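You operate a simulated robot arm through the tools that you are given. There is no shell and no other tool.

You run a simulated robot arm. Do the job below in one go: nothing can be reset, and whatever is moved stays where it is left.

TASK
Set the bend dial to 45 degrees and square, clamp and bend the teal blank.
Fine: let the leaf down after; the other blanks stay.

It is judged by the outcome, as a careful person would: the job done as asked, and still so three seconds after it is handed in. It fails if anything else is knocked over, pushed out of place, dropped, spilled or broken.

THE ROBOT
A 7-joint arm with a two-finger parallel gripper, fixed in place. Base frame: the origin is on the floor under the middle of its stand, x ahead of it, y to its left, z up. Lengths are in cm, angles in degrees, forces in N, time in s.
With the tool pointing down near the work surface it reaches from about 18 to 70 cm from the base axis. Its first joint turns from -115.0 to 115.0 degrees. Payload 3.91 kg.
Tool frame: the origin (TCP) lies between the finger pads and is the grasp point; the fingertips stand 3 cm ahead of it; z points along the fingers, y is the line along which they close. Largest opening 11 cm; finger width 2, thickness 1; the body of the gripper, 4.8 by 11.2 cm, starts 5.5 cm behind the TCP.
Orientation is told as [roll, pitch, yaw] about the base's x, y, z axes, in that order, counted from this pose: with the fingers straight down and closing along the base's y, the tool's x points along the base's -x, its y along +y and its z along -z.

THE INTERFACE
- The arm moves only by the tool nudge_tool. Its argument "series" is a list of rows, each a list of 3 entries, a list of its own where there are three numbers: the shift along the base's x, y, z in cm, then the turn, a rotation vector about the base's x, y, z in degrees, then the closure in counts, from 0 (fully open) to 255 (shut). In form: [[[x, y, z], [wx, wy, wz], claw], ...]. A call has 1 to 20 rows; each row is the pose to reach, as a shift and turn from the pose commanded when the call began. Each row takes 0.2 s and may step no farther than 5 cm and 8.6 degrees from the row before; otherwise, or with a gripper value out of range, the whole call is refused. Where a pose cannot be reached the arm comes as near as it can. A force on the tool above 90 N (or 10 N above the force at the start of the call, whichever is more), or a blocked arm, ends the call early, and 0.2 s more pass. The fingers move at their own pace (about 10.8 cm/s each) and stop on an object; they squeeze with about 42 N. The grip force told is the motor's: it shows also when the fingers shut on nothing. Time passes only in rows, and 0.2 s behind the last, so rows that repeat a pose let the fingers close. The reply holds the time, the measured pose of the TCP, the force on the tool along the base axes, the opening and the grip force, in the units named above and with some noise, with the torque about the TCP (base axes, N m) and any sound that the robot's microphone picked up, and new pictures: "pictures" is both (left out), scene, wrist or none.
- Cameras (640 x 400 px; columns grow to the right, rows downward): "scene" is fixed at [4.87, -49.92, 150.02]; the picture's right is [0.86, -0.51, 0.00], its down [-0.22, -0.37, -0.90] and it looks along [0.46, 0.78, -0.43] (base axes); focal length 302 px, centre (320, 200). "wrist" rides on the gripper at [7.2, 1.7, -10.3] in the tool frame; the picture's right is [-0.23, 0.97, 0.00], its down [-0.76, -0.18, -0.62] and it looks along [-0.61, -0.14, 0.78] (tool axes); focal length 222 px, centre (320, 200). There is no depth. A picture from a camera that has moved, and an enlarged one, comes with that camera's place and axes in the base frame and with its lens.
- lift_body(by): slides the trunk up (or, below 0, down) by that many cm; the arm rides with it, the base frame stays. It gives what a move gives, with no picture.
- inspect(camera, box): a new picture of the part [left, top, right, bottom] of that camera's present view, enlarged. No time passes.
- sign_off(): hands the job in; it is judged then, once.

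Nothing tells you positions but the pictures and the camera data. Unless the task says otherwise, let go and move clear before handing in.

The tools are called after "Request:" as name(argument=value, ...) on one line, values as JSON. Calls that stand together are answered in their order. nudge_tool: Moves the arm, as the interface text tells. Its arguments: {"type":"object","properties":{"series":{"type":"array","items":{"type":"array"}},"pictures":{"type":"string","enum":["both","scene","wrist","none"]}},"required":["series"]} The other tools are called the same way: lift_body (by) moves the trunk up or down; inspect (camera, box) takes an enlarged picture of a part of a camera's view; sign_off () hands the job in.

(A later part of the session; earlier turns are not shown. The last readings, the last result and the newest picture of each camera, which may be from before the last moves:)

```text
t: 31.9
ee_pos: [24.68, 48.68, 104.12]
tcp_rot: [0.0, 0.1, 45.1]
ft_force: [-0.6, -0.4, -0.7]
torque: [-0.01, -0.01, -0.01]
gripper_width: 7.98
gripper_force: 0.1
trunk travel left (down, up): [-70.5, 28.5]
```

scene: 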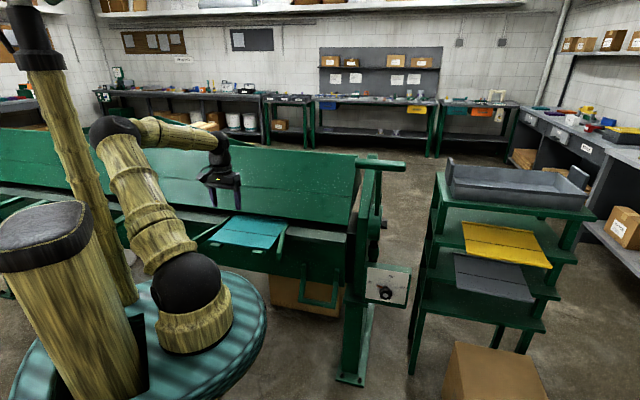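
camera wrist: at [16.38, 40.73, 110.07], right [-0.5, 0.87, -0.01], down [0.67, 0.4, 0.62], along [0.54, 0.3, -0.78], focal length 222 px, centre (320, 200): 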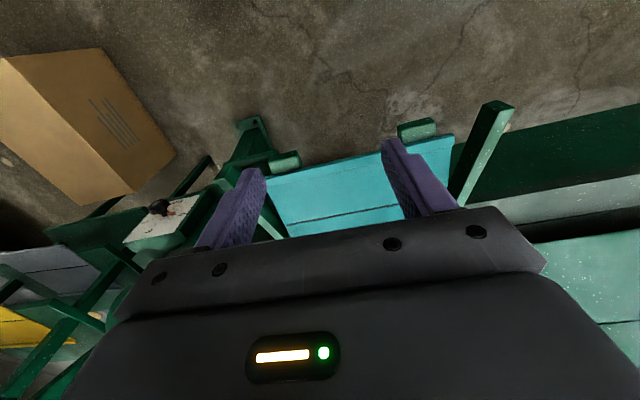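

The pose is reachable from here. Before lowering, I'll check whether the blank's front lip turns up or down.

Request:
inspect(camera="scene", box=[205, 225, 245, 250])

Request:
inspect(camera="scene", box=[250, 225, 300, 258])

Request:
inspect(camera="wrist", box=[240, 110, 440, 240])

```text
16.00 times, centred on (225, 238) of scene
camera zoom: at [4.87, -49.92, 150.02], right [0.86, -0.51, 0.0], down [-0.22, -0.37, -0.9], along [0.46, 0.78, -0.43], focal length 4837 px, centre (1840, -400)
```

zoom: 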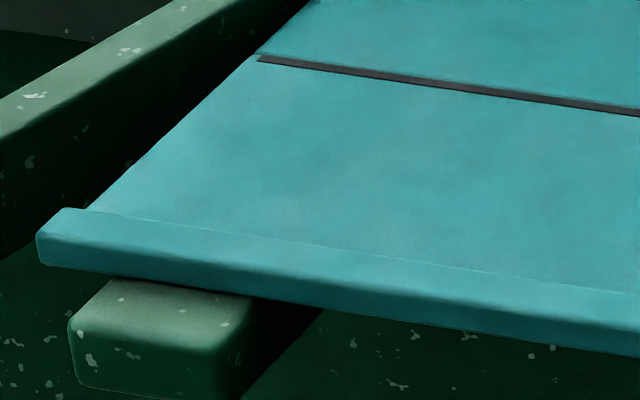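

```text
12.12 times, centred on (275, 242) of scene
camera zoom: at [4.87, -49.92, 150.02], right [0.86, -0.51, 0.0], down [-0.22, -0.37, -0.9], along [0.46, 0.78, -0.43], focal length 3664 px, centre (866, -303)
```

zoom: 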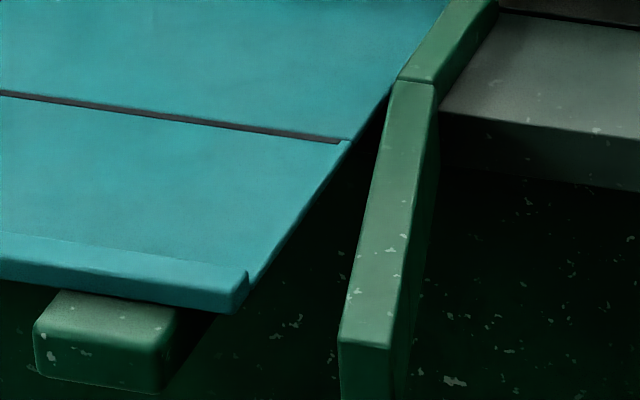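

```text
3.08 times, centred on (340, 175) of wrist
camera zoom: at [18.45, 44.75, 114.44], right [-0.53, 0.85, 0.0], down [0.66, 0.41, 0.62], along [0.53, 0.33, -0.78], focal length 684 px, centre (258, 277)
```

zoom: 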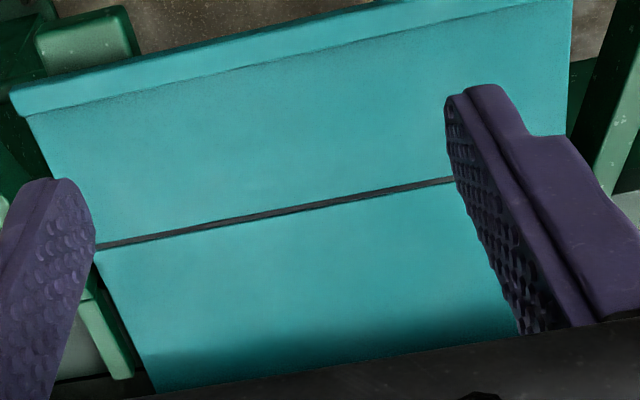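

The lip is a raised rim, so it's good to push on. The fingers sit about 2 cm in front of it and between the tabs, so I'll lower the trunk 18 cm to bring the fingertips just below rim level.

Request:
lift_body(by=-18)

Request:
nudge_tool(series=[[[0, 0, 0], [0, 0, 0], 70]])

Request:
inspect(camera="scene", box=[170, 160, 330, 270])

Request:
inspect(camera="wrist", box=[180, 60, 480, 240])

```text
t: 34.0
ee_pos: [24.89, 48.63, 86.18]
tcp_rot: [0.0, -0.1, 45.0]
ft_force: [0.8, -0.5, -0.2]
torque: [-0.04, 0.0, 0.01]
gripper_width: 8.0
gripper_force: 0.0
trunk travel left (down, up): [-52.5, 46.5]
```

```text
t: 34.4
ee_pos: [24.91, 48.52, 86.26]
tcp_rot: [0.1, 0.0, 44.9]
ft_force: [0.7, 1.5, 0.5]
torque: [-0.02, 0.01, -0.02]
gripper_width: 7.95
gripper_force: 0.0
trunk travel left (down, up): [-52.5, 46.5]
camera wrist: at [18.54, 44.7, 96.43], right [-0.53, 0.85, 0.0], down [0.66, 0.41, 0.62], along [0.53, 0.33, -0.78], focal length 222 px, centre (320, 200)
```

scene: 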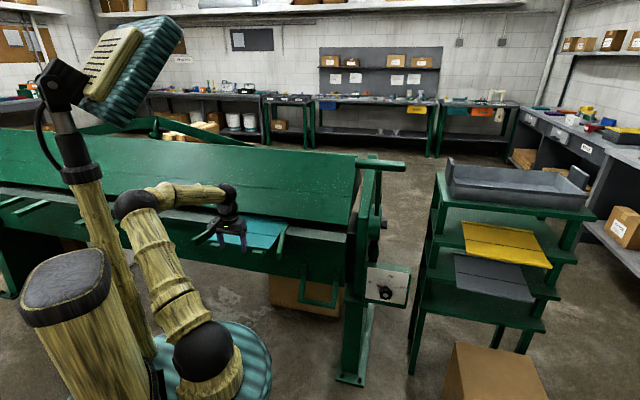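
wrist: 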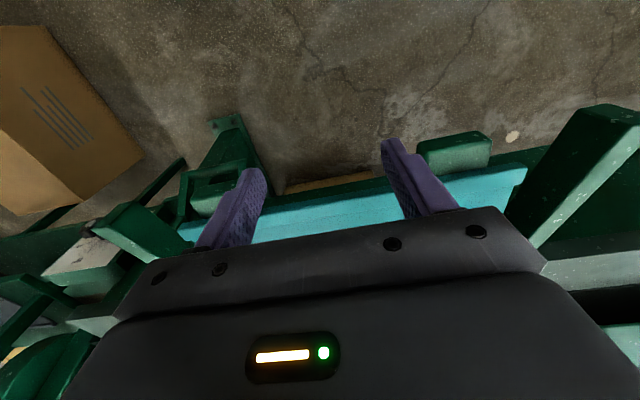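

```text
3.64 times, centred on (250, 215) of scene
camera zoom: at [4.87, -49.92, 150.02], right [0.86, -0.51, 0.0], down [-0.22, -0.37, -0.9], along [0.46, 0.78, -0.43], focal length 1099 px, centre (574, 146)
```

zoom: 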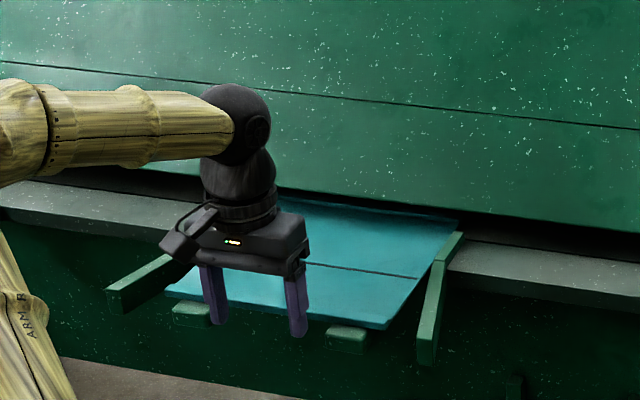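

```text
2.13 times, centred on (330, 150) of wrist
camera zoom: at [18.54, 44.7, 96.43], right [-0.53, 0.85, 0.0], down [0.66, 0.41, 0.62], along [0.53, 0.33, -0.78], focal length 474 px, centre (299, 307)
```

zoom: 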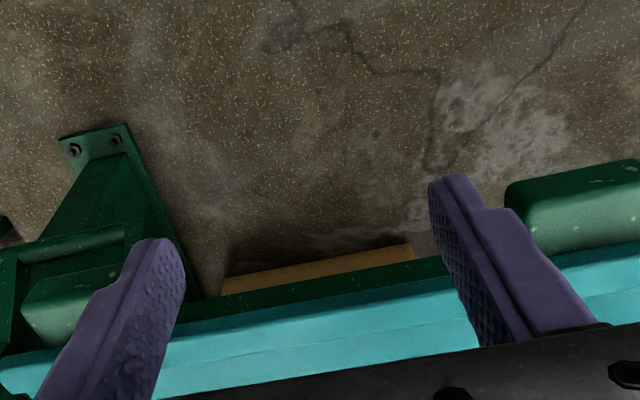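

The fingers are down in front of the rim, clear of both tabs. I'll push inward 8 cm in small steps while watching the force.

Request:
nudge_tool(series=[[[0.6, 0.6, 0], [0, 0, 0], 70], [[1.2, 1.2, 0], [0, 0, 0], 70], [[1.7, 1.7, 0], [0, 0, 0], 70], [[2.2, 2.2, 0], [0, 0, 0], 70], [[2.7, 2.7, 0], [0, 0, 0], 70], [[3.2, 3.2, 0], [0, 0, 0], 70], [[3.7, 3.7, 0], [0, 0, 0], 70], [[4.2, 4.2, 0], [0, 0, 0], 70], [[4.7, 4.7, 0], [0, 0, 0], 70], [[5.2, 5.2, 0], [0, 0, 0], 70], [[5.7, 5.7, 0], [0, 0, 0], 70]])

Request:
inspect(camera="scene", box=[170, 160, 330, 270])

```text
t: 36.8
ee_pos: [30.68, 54.27, 86.16]
tcp_rot: [0.0, 0.0, 44.9]
ft_force: [-0.4, 0.6, 0.3]
torque: [0.03, -0.06, -0.02]
gripper_width: 7.95
gripper_force: 0.0
trunk travel left (down, up): [-52.5, 46.5]
camera wrist: at [24.23, 50.37, 96.41], right [-0.53, 0.85, 0.0], down [0.66, 0.41, 0.62], along [0.53, 0.33, -0.78], focal length 222 px, centre (320, 200)
```

scene: 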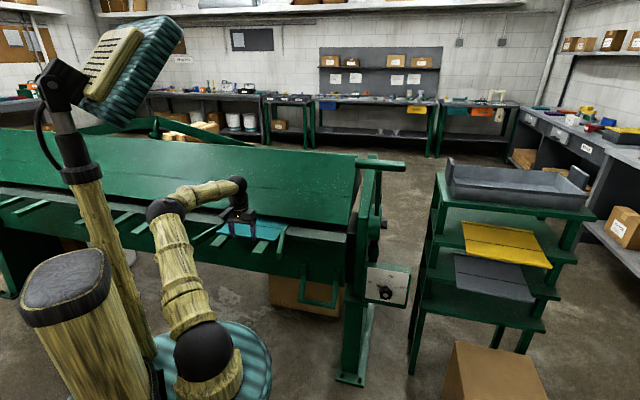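
wrist: 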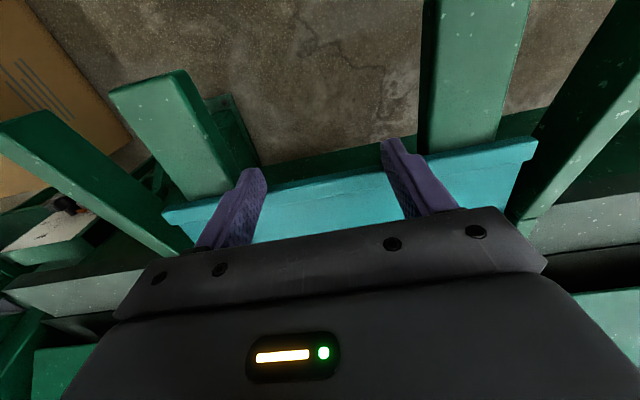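

```text
3.64 times, centred on (250, 215) of scene
camera zoom: at [4.87, -49.92, 150.02], right [0.86, -0.51, 0.0], down [-0.22, -0.37, -0.9], along [0.46, 0.78, -0.43], focal length 1099 px, centre (574, 146)
```

zoom: 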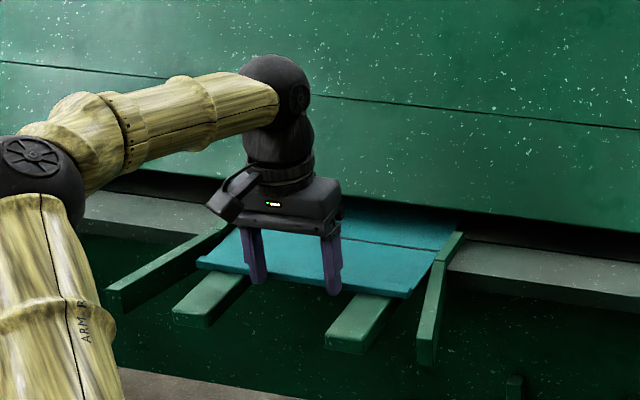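

The blank slides in freely, with its line now at about e2 ≈ 70.5. I'll keep pushing more gently and watch for contact with the back stop.

Request:
nudge_tool(series=[[[0.3, 0.3, 0], [0, 0, 0], 70], [[0.6, 0.6, 0], [0, 0, 0], 70], [[0.9, 0.9, 0], [0, 0, 0], 70], [[1.2, 1.2, 0], [0, 0, 0], 70], [[1.5, 1.5, 0], [0, 0, 0], 70], [[1.75, 1.75, 0], [0, 0, 0], 70]], pictures="wrist")

Request:
inspect(camera="scene", box=[190, 180, 310, 270])

```text
t: 38.1
ee_pos: [32.41, 56.1, 86.23]
tcp_rot: [0.0, 0.0, 45.1]
ft_force: [-0.5, 0.6, -0.7]
torque: [-0.03, 0.01, 0.02]
gripper_width: 8.01
gripper_force: 0.0
trunk travel left (down, up): [-52.5, 46.5]
camera wrist: at [26.03, 52.16, 96.42], right [-0.53, 0.85, 0.0], down [0.66, 0.41, 0.62], along [0.53, 0.33, -0.78], focal length 222 px, centre (320, 200)
```

wrist: 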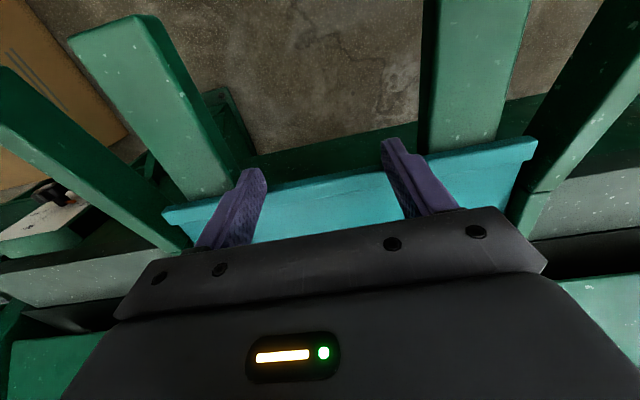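

```text
4.44 times, centred on (250, 225) of scene
camera zoom: at [4.87, -49.92, 150.02], right [0.86, -0.51, 0.0], down [-0.22, -0.37, -0.9], along [0.46, 0.78, -0.43], focal length 1344 px, centre (631, 89)
```

zoom: 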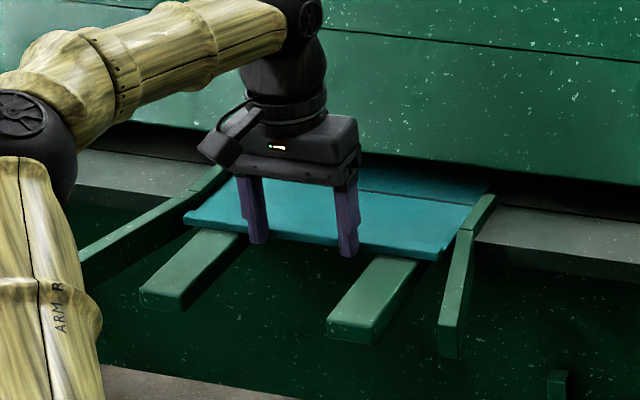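

Still no resistance. The line is about 1.5–2 cm short of the beam nose, so I'll continue in finer steps.

Request:
nudge_tool(series=[[[0.15, 0.15, 0], [0, 0, 0], 70], [[0.3, 0.3, 0], [0, 0, 0], 70], [[0.45, 0.45, 0], [0, 0, 0], 70], [[0.6, 0.6, 0], [0, 0, 0], 70], [[0.75, 0.75, 0], [0, 0, 0], 70], [[0.9, 0.9, 0], [0, 0, 0], 70]], pictures="wrist")

Request:
inspect(camera="scene", box=[190, 180, 310, 270])

```text
t: 39.5
ee_pos: [33.21, 57.07, 86.13]
tcp_rot: [0.0, 0.0, 45.0]
ft_force: [-0.2, -1.4, 0.5]
torque: [0.02, 0.03, 0.0]
gripper_width: 7.99
gripper_force: 0.0
trunk travel left (down, up): [-52.5, 46.5]
camera wrist: at [26.92, 53.03, 96.41], right [-0.53, 0.85, 0.0], down [0.66, 0.41, 0.62], along [0.53, 0.33, -0.78], focal length 222 px, centre (320, 200)
```

wrist: 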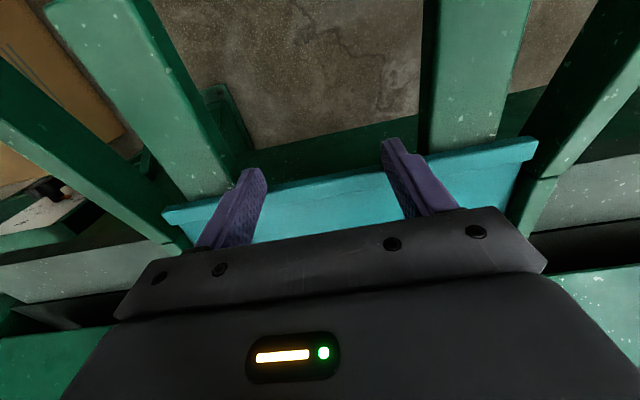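

```text
4.44 times, centred on (250, 225) of scene
camera zoom: at [4.87, -49.92, 150.02], right [0.86, -0.51, 0.0], down [-0.22, -0.37, -0.9], along [0.46, 0.78, -0.43], focal length 1344 px, centre (631, 89)
```

zoom: 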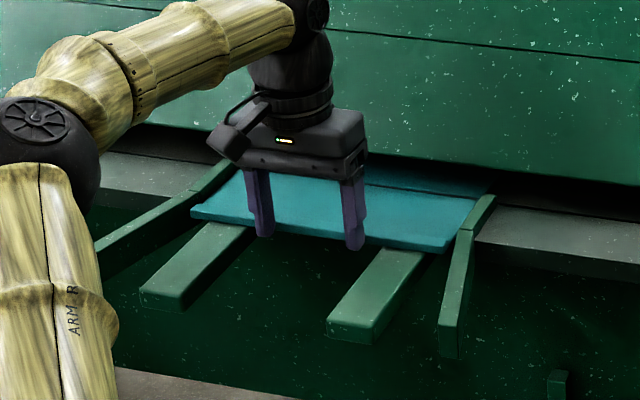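

No contact yet. I'll continue with very small steps.

Request:
nudge_tool(series=[[[0.12, 0.12, 0], [0, 0, 0], 70], [[0.24, 0.24, 0], [0, 0, 0], 70], [[0.36, 0.36, 0], [0, 0, 0], 70], [[0.48, 0.48, 0], [0, 0, 0], 70], [[0.6, 0.6, 0], [0, 0, 0], 70]], pictures="wrist")

Request:
inspect(camera="scene", box=[190, 180, 310, 270])

Request:
inspect(camera="scene", box=[265, 210, 305, 240])

```text
t: 40.8
ee_pos: [33.42, 57.2, 86.33]
tcp_rot: [0.0, 0.5, 45.0]
ft_force: [-28.3, -36.6, -0.8]
torque: [-1.36, 0.36, -0.2]
gripper_width: 7.96
gripper_force: 0.1
trunk travel left (down, up): [-52.5, 46.5]
camera wrist: at [27.12, 53.29, 96.67], right [-0.53, 0.85, 0.0], down [0.67, 0.42, 0.62], along [0.52, 0.32, -0.79], focal length 222 px, centre (320, 200)
```

wrist: 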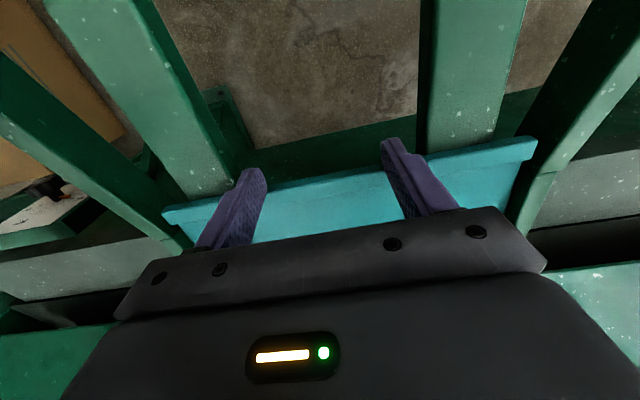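

```text
4.44 times, centred on (250, 225) of scene
camera zoom: at [4.87, -49.92, 150.02], right [0.86, -0.51, 0.0], down [-0.22, -0.37, -0.9], along [0.46, 0.78, -0.43], focal length 1344 px, centre (631, 89)
```

zoom: 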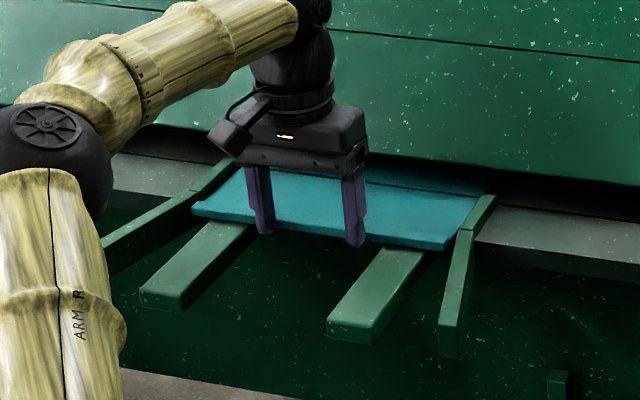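

```text
13.33 times, centred on (285, 225) of scene
camera zoom: at [4.87, -49.92, 150.02], right [0.86, -0.51, 0.0], down [-0.22, -0.37, -0.9], along [0.46, 0.78, -0.43], focal length 4031 px, centre (787, -133)
```

zoom: 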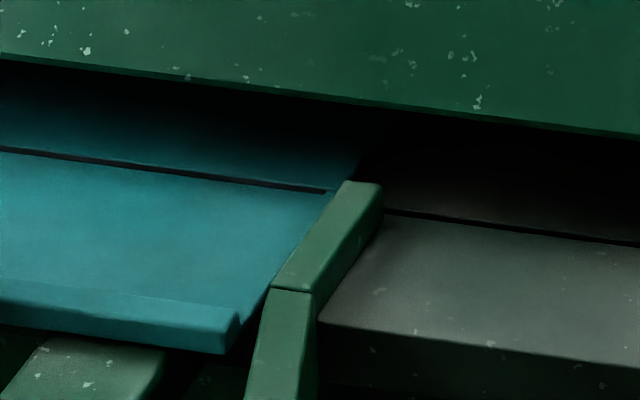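

I felt about 46 N at the back stop with almost no twist, and the scribed line now lies along the hinge seam, so the blank is seated square. I'll back the fingers off straight out and then raise the trunk.

Request:
nudge_tool(series=[[[-0.4, -0.4, 0], [0, 0, 0], 70], [[-0.9, -0.9, 0], [0, 0, 0], 70], [[-1.6, -1.6, 0], [0, 0, 0], 70], [[-2.4, -2.4, 0], [0, 0, 0], 70]], pictures="none")

Request:
lift_body(by=36)

Request:
nudge_tool(series=[[[0, 0, 0], [0, 0, 0], 70]])

Request:
inspect(camera="scene", box=[190, 180, 310, 270])

Request:
inspect(camera="wrist", box=[160, 0, 480, 200])

```text
t: 41.8
ee_pos: [31.5, 55.21, 86.16]
tcp_rot: [0.0, -0.1, 45.0]
ft_force: [0.1, 0.5, -0.6]
torque: [-0.02, -0.01, 0.05]
gripper_width: 7.99
gripper_force: 0.0
trunk travel left (down, up): [-52.5, 46.5]
```

```text
t: 45.2
ee_pos: [31.44, 55.28, 122.21]
tcp_rot: [0.0, 0.0, 45.0]
ft_force: [0.6, -0.9, -0.1]
torque: [-0.04, -0.02, 0.01]
gripper_width: 7.97
gripper_force: 0.2
trunk travel left (down, up): [-88.5, 10.5]
```

```text
t: 45.6
ee_pos: [31.33, 55.21, 122.15]
tcp_rot: [0.0, 0.0, 45.0]
ft_force: [-0.5, -0.3, -0.1]
torque: [0.01, 0.03, 0.01]
gripper_width: 8.0
gripper_force: 0.0
trunk travel left (down, up): [-88.5, 10.5]
camera wrist: at [25.06, 51.26, 132.44], right [-0.53, 0.85, 0.0], down [0.66, 0.41, 0.62], along [0.53, 0.33, -0.78], focal length 222 px, centre (320, 200)
```

scene: 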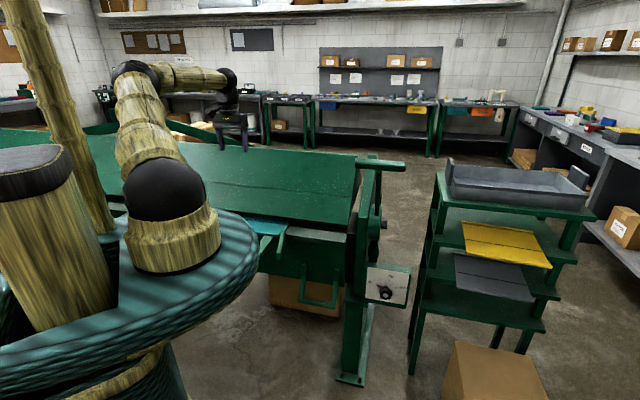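
wrist: 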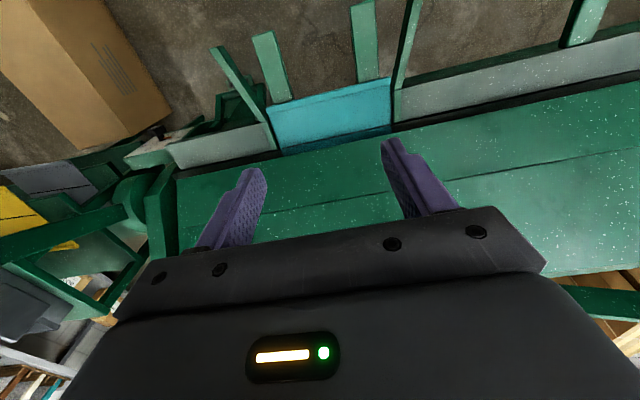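

```text
4.44 times, centred on (250, 225) of scene
camera zoom: at [4.87, -49.92, 150.02], right [0.86, -0.51, 0.0], down [-0.22, -0.37, -0.9], along [0.46, 0.78, -0.43], focal length 1344 px, centre (631, 89)
```

zoom: 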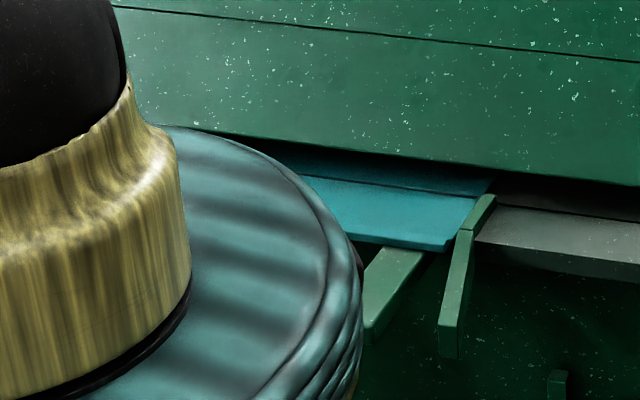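

```text
2.00 times, centred on (320, 100) of wrist
camera zoom: at [25.06, 51.26, 132.44], right [-0.53, 0.85, 0.0], down [0.66, 0.41, 0.62], along [0.53, 0.33, -0.78], focal length 444 px, centre (320, 400)
```

zoom: 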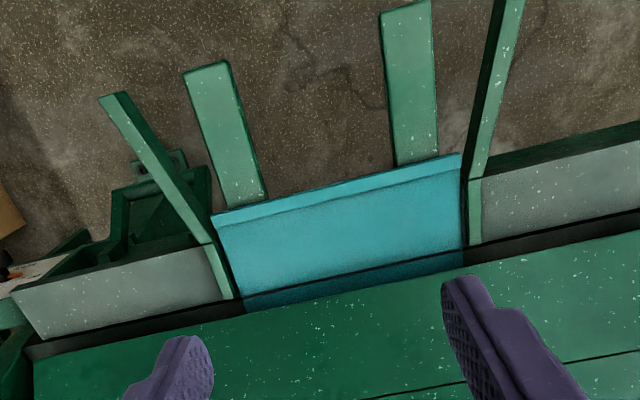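

The blank is seated with its line right on the hinge seam. Next I'll move toward the clamp T-bar at the right end and look at it more closely before gripping.

Request:
nudge_tool(series=[[[2.39, -3.96, 0.6], [0, 0, 0], 70], [[4.78, -7.92, 1.2], [0, 0, 0], 70], [[7.17, -11.88, 1.8], [0, 0, 0], 70], [[9.56, -15.84, 2.4], [0, 0, 0], 70], [[11.95, -19.8, 3.0], [0, 0, 0], 70], [[14.34, -23.76, 3.6], [0, 0, 0], 70], [[16.73, -27.72, 4.2], [0, 0, 0], 70], [[19.12, -31.68, 4.8], [0, 0, 0], 70], [[21.51, -35.64, 5.4], [0, 0, 0], 70], [[23.9, -39.6, 6], [0, 0, 0], 70]])

Request:
inspect(camera="wrist", box=[200, 80, 480, 240])

Request:
inspect(camera="scene", box=[330, 140, 430, 270])

```text
t: 47.9
ee_pos: [55.49, 15.52, 128.02]
tcp_rot: [0.1, 0.0, 45.0]
ft_force: [0.6, -0.2, 1.2]
torque: [0.03, 0.03, 0.01]
gripper_width: 7.96
gripper_force: 0.0
trunk travel left (down, up): [-88.5, 10.5]
camera wrist: at [49.19, 11.47, 138.4], right [-0.53, 0.85, 0.0], down [0.66, 0.41, 0.62], along [0.53, 0.33, -0.78], focal length 222 px, centre (320, 200)
```

scene: 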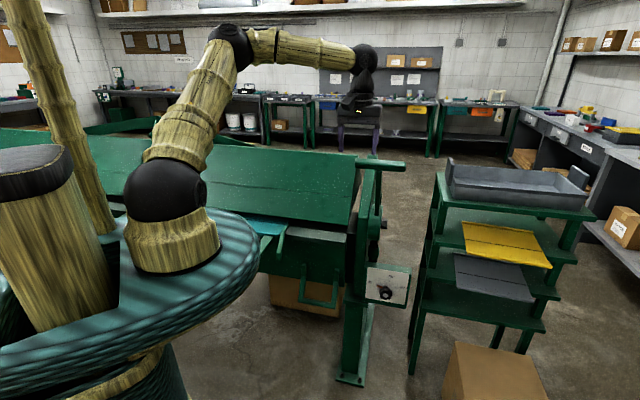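
wrist: 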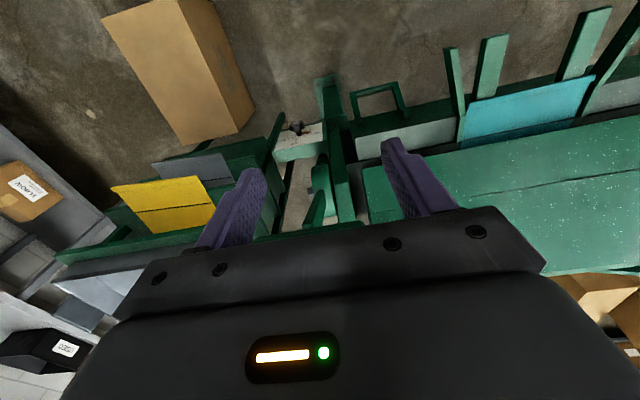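

```text
2.29 times, centred on (340, 160) of wrist
camera zoom: at [49.19, 11.47, 138.4], right [-0.53, 0.85, 0.0], down [0.66, 0.41, 0.62], along [0.53, 0.33, -0.78], focal length 508 px, centre (274, 291)
```

zoom: 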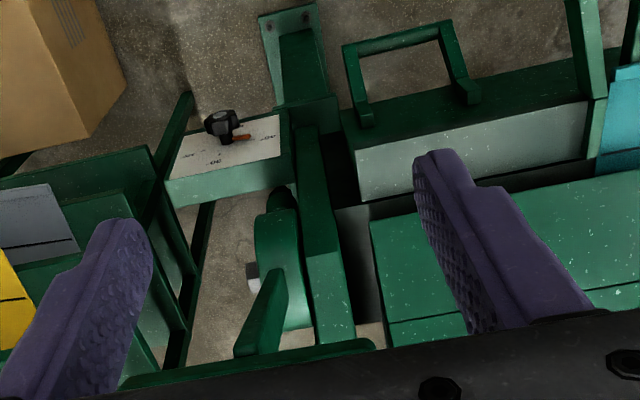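

```text
3.08 times, centred on (380, 205) of scene
camera zoom: at [4.87, -49.92, 150.02], right [0.86, -0.51, 0.0], down [-0.22, -0.37, -0.9], along [0.46, 0.78, -0.43], focal length 930 px, centre (135, 185)
```

zoom: 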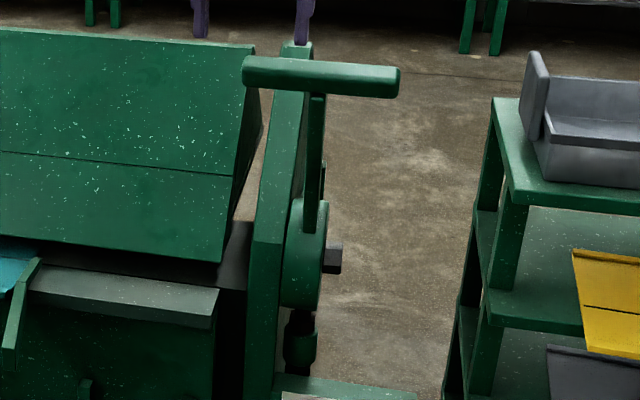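

The T-bar runs along e1 from about 26 to 42 at e2 ≈ 64, z ≈ 118. Its lever leans about 20° forward of the hub at e2 ≈ 74, z ≈ 91. I'll turn the gripper 90° so it closes across the bar, and tilt it 20° to match the lever.

Request:
nudge_tool(series=[[[0, 0, 0], [0, 0, -8.2], 70], [[0, 0, 0], [0, 0, -16.4], 70], [[0, 0, 0], [0, 0, -24.6], 70], [[0, 0, 0], [0, 0, -32.8], 70], [[0, 0, 0], [0, 0, -41], 70], [[0, 0, 0], [0, 0, -49.2], 70], [[0, 0, 0], [0, 0, -57.4], 70], [[0, 0, 0], [0, 0, -65.6], 70], [[0, 0, 0], [0, 0, -73.8], 70], [[0, 0, 0], [0, 0, -82], 70], [[0, 0, 0], [0, 0, -90], 70]], pictures="none")

Request:
nudge_tool(series=[[[2, 1.5, 0], [4.71, -4.71, 0], 70], [[4, 3, 0], [9.43, -9.43, 0], 70], [[6, 4.5, -0.5], [14.14, -14.14, 0], 70], [[6, 4.5, -1], [14.14, -14.14, 0], 70]])

Request:
inspect(camera="wrist", box=[200, 60, 480, 240])

Request:
inspect(camera="scene", box=[310, 80, 430, 220])

```text
t: 50.2
ee_pos: [55.46, 15.61, 128.15]
tcp_rot: [0.0, 0.0, -28.8]
ft_force: [0.1, 0.4, -0.7]
torque: [-0.02, 0.03, 0.01]
gripper_width: 7.99
gripper_force: 0.0
out of reach, approached as far as the arm can: row 10, 11
trunk travel left (down, up): [-88.5, 10.5]
```

```text
t: 51.2
ee_pos: [55.61, 22.53, 125.61]
tcp_rot: [16.3, -6.5, -26.8]
ft_force: [-0.2, 0.0, -0.1]
torque: [0.05, 0.01, 0.02]
gripper_width: 7.98
gripper_force: 0.0
out of reach, approached as far as the arm can: row 1, 2, 3, 4
trunk travel left (down, up): [-88.5, 10.5]
camera wrist: at [47.5, 25.12, 135.08], right [0.6, 0.75, 0.3], down [0.46, -0.62, 0.63], along [0.66, -0.24, -0.72], focal length 222 px, centre (320, 200)
```

scene: 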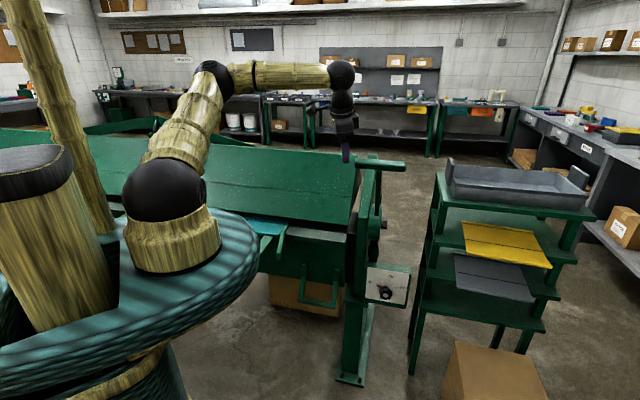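
wrist: 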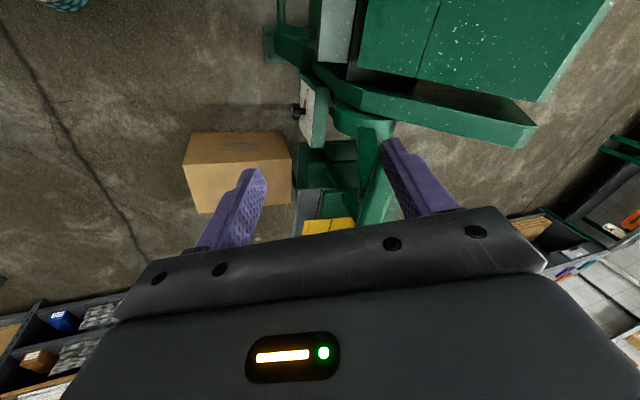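

```text
2.22 times, centred on (340, 150) of wrist
camera zoom: at [47.5, 25.12, 135.08], right [0.6, 0.75, 0.3], down [0.46, -0.62, 0.63], along [0.66, -0.24, -0.72], focal length 494 px, centre (276, 311)
```

zoom: 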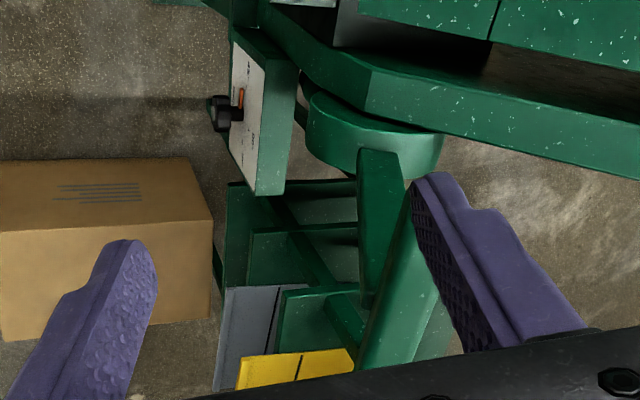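

```text
2.86 times, centred on (370, 150) of scene
camera zoom: at [4.87, -49.92, 150.02], right [0.86, -0.51, 0.0], down [-0.22, -0.37, -0.9], along [0.46, 0.78, -0.43], focal length 864 px, centre (177, 343)
```

zoom: 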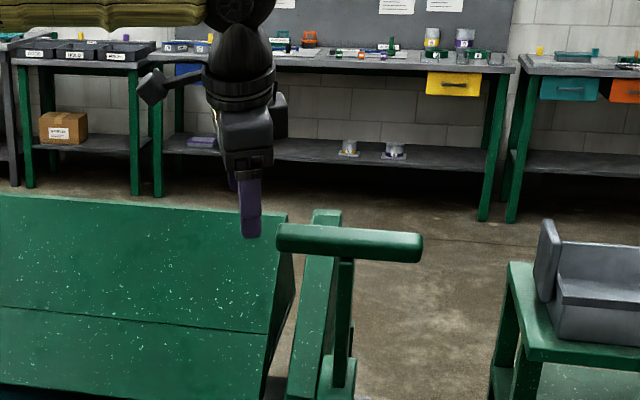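

That yaw direction is blocked by a wrist limit. I'll go back and turn the other way, to yaw +135, which also puts the fingers across the bar.

Request:
nudge_tool(series=[[[-2, -1.5, 0.5], [-4.71, 4.71, 0], 70], [[-4, -3, 1], [-9.43, 9.43, 0], 70], [[-6, -4.5, 1], [-14.14, 14.14, 0], 70]], pictures="none")

Request:
nudge_tool(series=[[[0, 0, 0], [0, 0, 8.2], 70], [[0, 0, 0], [0, 0, 16.4], 70], [[0, 0, 0], [0, 0, 24.6], 70], [[0, 0, 0], [0, 0, 32.8], 70], [[0, 0, 0], [0, 0, 41], 70], [[0, 0, 0], [0, 0, 49.2], 70], [[0, 0, 0], [0, 0, 57.4], 70], [[0, 0, 0], [0, 0, 65.6], 70], [[0, 0, 0], [0, 0, 73.8], 70], [[0, 0, 0], [0, 0, 82], 70], [[0, 0, 0], [0, 0, 90], 70]], pictures="none")

Request:
nudge_tool(series=[[[0, 0, 0], [0, 0, 8.2], 70], [[0, 0, 0], [0, 0, 16.4], 70], [[0, 0, 0], [0, 0, 24.6], 70], [[0, 0, 0], [0, 0, 32.8], 70], [[0, 0, 0], [0, 0, 41], 70], [[0, 0, 0], [0, 0, 49.2], 70], [[0, 0, 0], [0, 0, 57.4], 70], [[0, 0, 0], [0, 0, 65.6], 70], [[0, 0, 0], [0, 0, 73.8], 70], [[0, 0, 0], [0, 0, 82], 70], [[0, 0, 0], [0, 0, 90], 70]])

```text
t: 52.0
ee_pos: [49.52, 18.07, 126.75]
tcp_rot: [-2.8, 0.1, -25.7]
ft_force: [1.2, 0.6, 0.5]
torque: [-0.01, 0.03, 0.0]
gripper_width: 7.95
gripper_force: 0.1
trunk travel left (down, up): [-88.5, 10.5]
```

```text
t: 54.5
ee_pos: [49.4, 18.16, 126.76]
tcp_rot: [-2.7, 0.0, 64.6]
ft_force: [0.5, -0.5, 0.4]
torque: [-0.02, -0.04, 0.0]
gripper_width: 7.98
gripper_force: 0.1
trunk travel left (down, up): [-88.5, 10.5]
```

```text
t: 56.9
ee_pos: [49.58, 18.11, 126.84]
tcp_rot: [-2.5, 0.0, 154.6]
ft_force: [-0.1, 0.1, -0.4]
torque: [0.0, 0.0, 0.0]
gripper_width: 7.95
gripper_force: 0.1
trunk travel left (down, up): [-88.5, 10.5]
camera wrist: at [55.11, 13.02, 136.91], right [-0.62, -0.78, -0.04], down [-0.62, 0.46, 0.63], along [-0.47, 0.42, -0.77], focal length 222 px, centre (320, 200)
```

scene: 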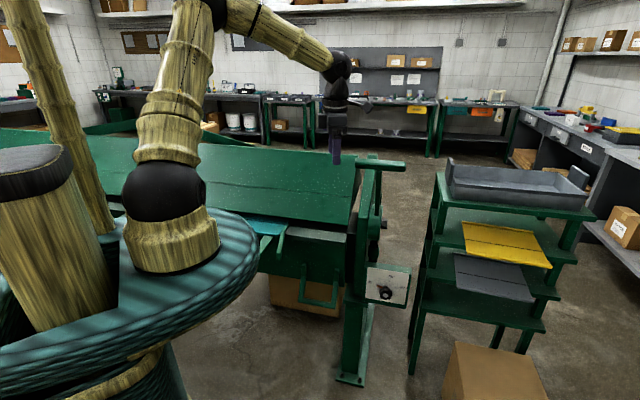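
wrist: 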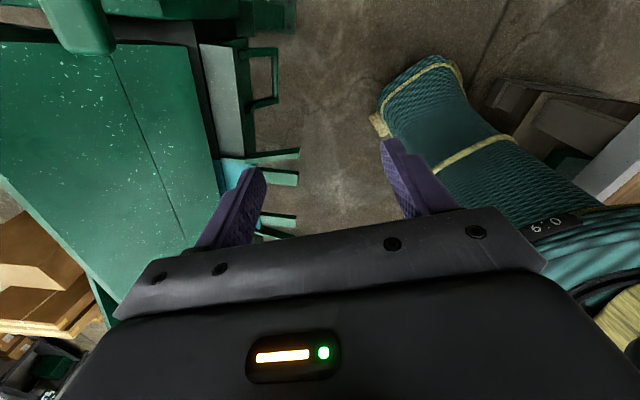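

The wrist now turns freely in this direction (currently yaw 154.6). I'll trim to yaw 135, level it, then tilt and move to just above the bar.

Request:
nudge_tool(series=[[[0, 0, 0], [-2.35, 1.115, 0], 70]], pictures="none")

Request:
nudge_tool(series=[[[0, 0, 0], [0, 0, -6.5], 70], [[0, 0, 0], [0, 0, -13], 70], [[0, 0, 0], [0, 0, -19.6], 70], [[0, 0, 0], [0, 0, -19.6], 70]], pictures="none")

Request:
nudge_tool(series=[[[2, 0, 0.5], [3.535, -3.535, 0], 70], [[5, 0.8, 1], [7.07, -7.07, 0], 70], [[8, 1.6, 1], [10.6, -10.6, 0], 70], [[11, 2.6, 1], [14.14, -14.14, 0], 70], [[14, 4, 1], [14.14, -14.14, 0], 70], [[14, 4, 1], [14.14, -14.14, 0], 70]])

Request:
inspect(camera="scene", box=[310, 80, 430, 220])

Request:
inspect(camera="wrist", box=[180, 60, 480, 240])

```text
t: 57.2
ee_pos: [49.5, 18.22, 126.66]
tcp_rot: [-0.1, 0.0, 154.4]
ft_force: [-0.8, -0.9, -0.3]
torque: [0.0, -0.01, 0.01]
gripper_width: 8.0
gripper_force: 0.1
trunk travel left (down, up): [-88.5, 10.5]
```

```text
t: 58.2
ee_pos: [49.54, 18.18, 126.77]
tcp_rot: [-0.1, 0.0, 134.7]
ft_force: [0.5, -0.1, -0.3]
torque: [0.01, -0.03, -0.01]
gripper_width: 7.97
gripper_force: 0.1
trunk travel left (down, up): [-88.5, 10.5]
```

```text
t: 59.6
ee_pos: [63.41, 22.2, 127.73]
tcp_rot: [-20.0, -0.1, 134.8]
ft_force: [-0.6, 0.7, -0.2]
torque: [-0.02, 0.03, -0.01]
gripper_width: 7.98
gripper_force: 0.0
trunk travel left (down, up): [-88.5, 10.5]
camera wrist: at [64.85, 13.36, 136.88], right [-0.81, -0.48, -0.33], down [-0.57, 0.51, 0.65], along [-0.14, 0.71, -0.68], focal length 222 px, centre (320, 200)
```

scene: 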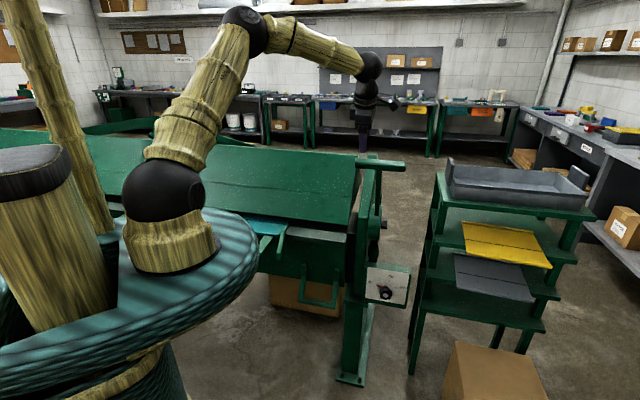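
wrist: 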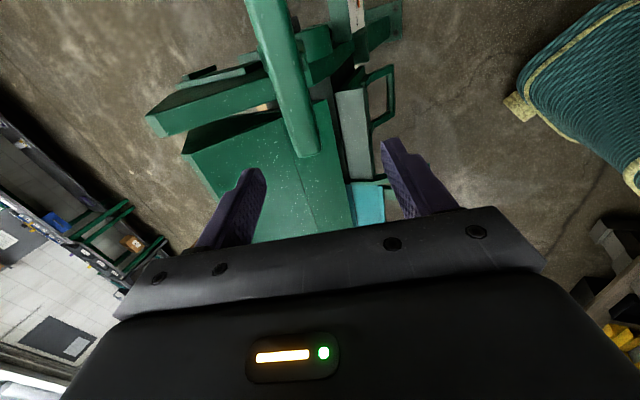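

```text
2.86 times, centred on (370, 150) of scene
camera zoom: at [4.87, -49.92, 150.02], right [0.86, -0.51, 0.0], down [-0.22, -0.37, -0.9], along [0.46, 0.78, -0.43], focal length 864 px, centre (177, 343)
```

zoom: 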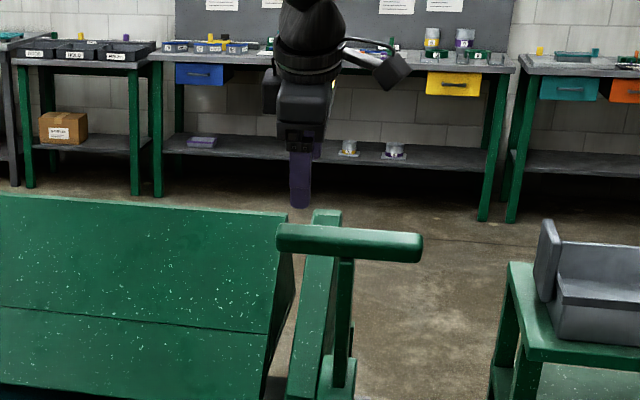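

```text
2.13 times, centred on (330, 150) of wrist
camera zoom: at [64.85, 13.36, 136.88], right [-0.81, -0.48, -0.33], down [-0.57, 0.51, 0.65], along [-0.14, 0.71, -0.68], focal length 474 px, centre (299, 307)
```

zoom: 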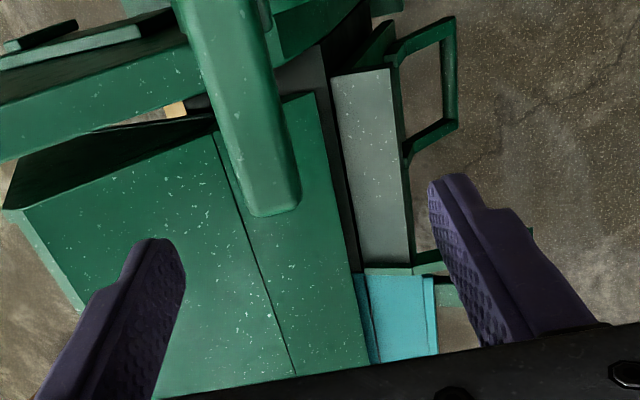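

The bar lies between the fingers in the wrist view; I refine it to e2 ≈ 66.9, z ≈ 116.7. I'll line up laterally and advance halfway along the tool axis.

Request:
nudge_tool(series=[[[1.485, 1.485, 0.77], [0, 0, 0], 70], [[1.97, 1.97, -1.11], [0, 0, 0], 70], [[2.45, 2.45, -2.99], [0, 0, 0], 70], [[2.94, 2.94, -4.87], [0, 0, 0], 70], [[2.94, 2.94, -4.87], [0, 0, 0], 70]])

Request:
inspect(camera="scene", box=[320, 100, 420, 200])

Request:
inspect(camera="wrist", box=[180, 60, 480, 240])

```text
t: 60.9
ee_pos: [66.57, 25.0, 122.98]
tcp_rot: [-20.1, -0.1, 134.8]
ft_force: [-0.3, -0.2, -0.2]
torque: [0.0, 0.0, -0.02]
gripper_width: 7.95
gripper_force: 0.1
trunk travel left (down, up): [-88.5, 10.5]
camera wrist: at [67.91, 16.32, 131.99], right [-0.81, -0.48, -0.33], down [-0.57, 0.51, 0.65], along [-0.14, 0.71, -0.68], focal length 222 px, centre (320, 200)
```

scene: 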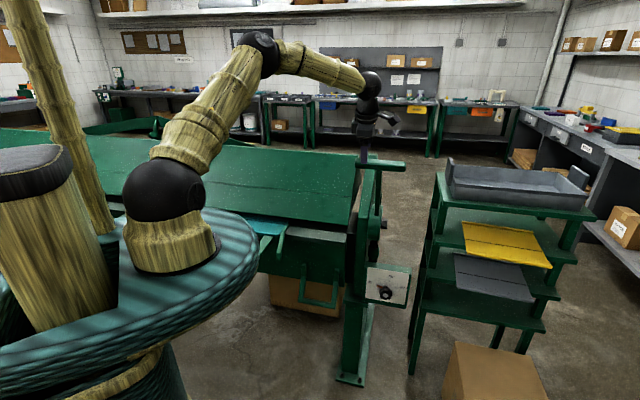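
wrist: 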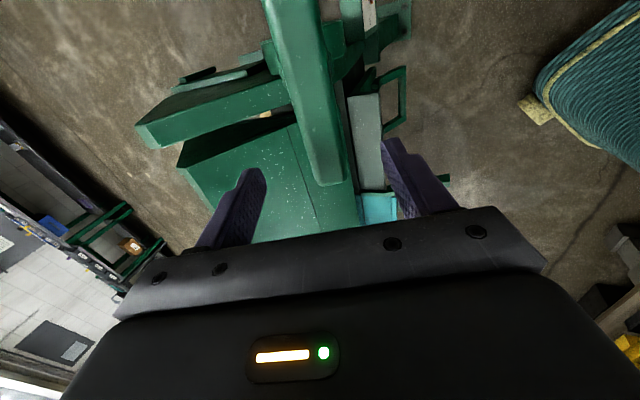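

```text
4.00 times, centred on (370, 150) of scene
camera zoom: at [4.87, -49.92, 150.02], right [0.86, -0.51, 0.0], down [-0.22, -0.37, -0.9], along [0.46, 0.78, -0.43], focal length 1209 px, centre (120, 400)
```

zoom: 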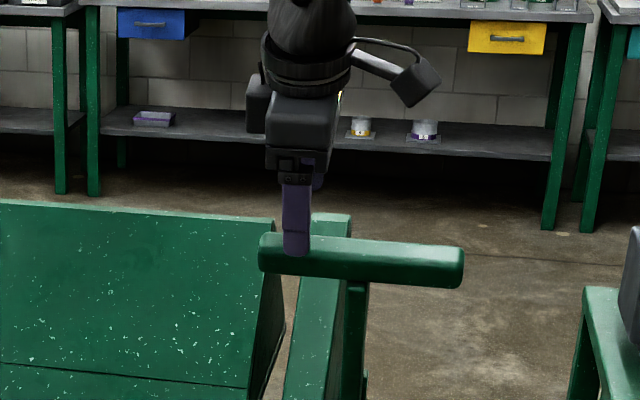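

```text
2.13 times, centred on (330, 150) of wrist
camera zoom: at [67.91, 16.32, 131.99], right [-0.81, -0.48, -0.33], down [-0.57, 0.51, 0.65], along [-0.14, 0.71, -0.68], focal length 474 px, centre (299, 307)
```

zoom: 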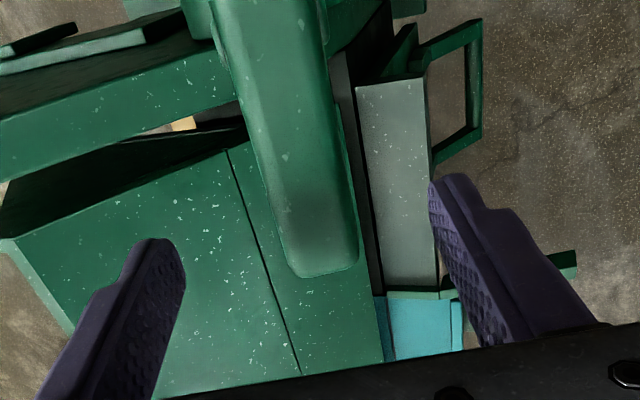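

The bar is well centred between the fingers, with about 6.2 cm left to go. I'll advance onto it and close.

Request:
nudge_tool(series=[[[0.45, 0.45, -1.97], [0, 0, 0], 70], [[0.9, 0.9, -3.94], [0, 0, 0], 70], [[1.34, 1.34, -5.9], [0, 0, 0], 70], [[1.34, 1.34, -5.9], [0, 0, 0], 70]])

Request:
inspect(camera="wrist", box=[180, 60, 480, 240])

```text
t: 61.9
ee_pos: [67.75, 26.42, 117.12]
tcp_rot: [-20.1, -0.1, 134.8]
ft_force: [-0.1, 0.5, -0.5]
torque: [-0.01, 0.03, -0.04]
gripper_width: 8.0
gripper_force: 0.2
trunk travel left (down, up): [-88.5, 10.5]
camera wrist: at [69.22, 17.64, 126.02], right [-0.81, -0.48, -0.33], down [-0.57, 0.51, 0.65], along [-0.14, 0.71, -0.69], focal length 222 px, centre (320, 200)
```

scene: 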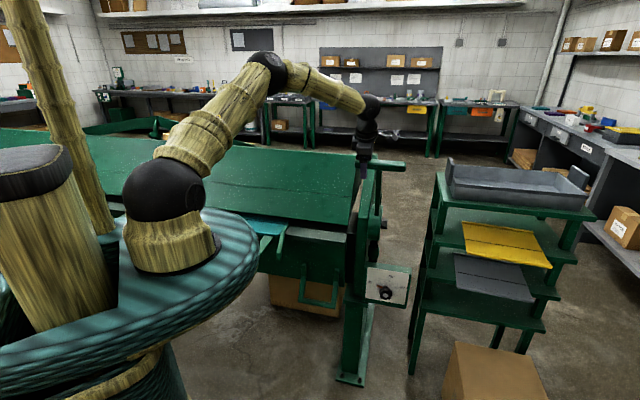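
wrist: 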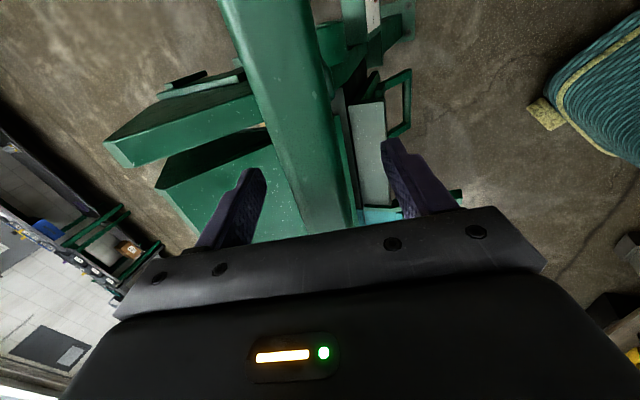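

```text
2.13 times, centred on (330, 150) of wrist
camera zoom: at [69.22, 17.64, 126.02], right [-0.81, -0.48, -0.33], down [-0.57, 0.51, 0.65], along [-0.14, 0.71, -0.69], focal length 474 px, centre (299, 307)
```

zoom: 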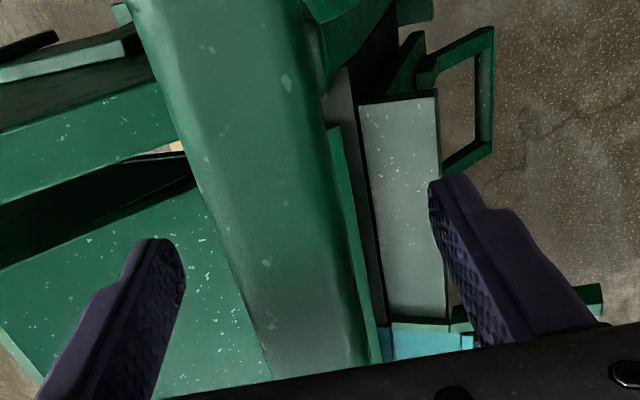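

The fingers straddle the bar. I'll close on it.

Request:
nudge_tool(series=[[[0, 0, 0], [0, 0, 0], 140], [[0, 0, 0], [0, 0, 0], 255], [[0, 0, 0], [0, 0, 0], 255], [[0, 0, 0], [0, 0, 0], 255]], pictures="wrist")

```text
t: 62.9
ee_pos: [67.82, 26.55, 116.82]
tcp_rot: [-20.1, -0.1, 134.7]
ft_force: [-0.8, -1.6, -2.9]
torque: [0.63, -1.32, 0.85]
gripper_width: 3.15
gripper_force: 45.3
trunk travel left (down, up): [-88.5, 10.5]
camera wrist: at [69.26, 17.67, 126.0], right [-0.81, -0.48, -0.33], down [-0.57, 0.51, 0.65], along [-0.14, 0.71, -0.69], focal length 222 px, centre (320, 200)
```

wrist: 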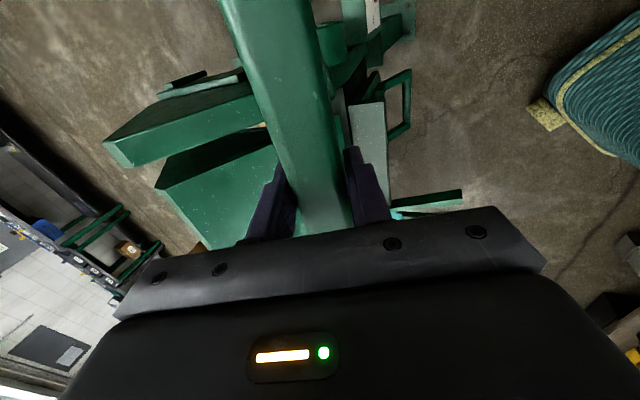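

I have the bar at 3.15 cm. I'll test pulling it 4° forward along its arc and check the reaction.

Request:
nudge_tool(series=[[[-0.63, -0.63, -0.25], [1.414, -1.414, 0], 255], [[-1.26, -1.26, -0.57], [2.83, -2.83, 0], 255], [[-1.26, -1.26, -0.57], [2.83, -2.83, 0], 255]], pictures="wrist")

```text
t: 63.6
ee_pos: [66.77, 25.5, 116.24]
tcp_rot: [-24.0, 0.0, 134.8]
ft_force: [12.5, 10.7, -0.4]
torque: [0.54, -1.8, 0.45]
gripper_width: 3.12
gripper_force: 45.0
trunk travel left (down, up): [-88.5, 10.5]
camera wrist: at [67.76, 16.17, 124.91], right [-0.79, -0.47, -0.4], down [-0.6, 0.47, 0.64], along [-0.11, 0.75, -0.66], focal length 222 px, centre (320, 200)
```

wrist: 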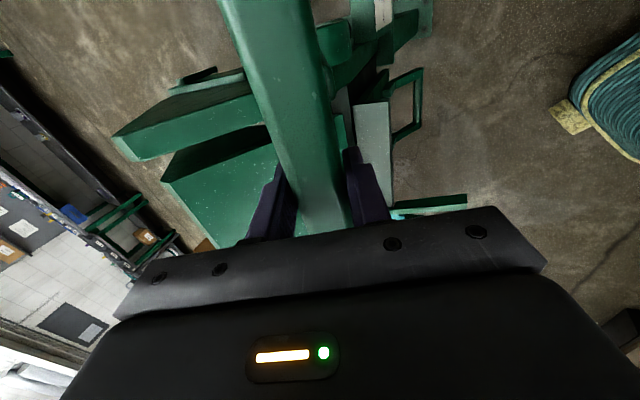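

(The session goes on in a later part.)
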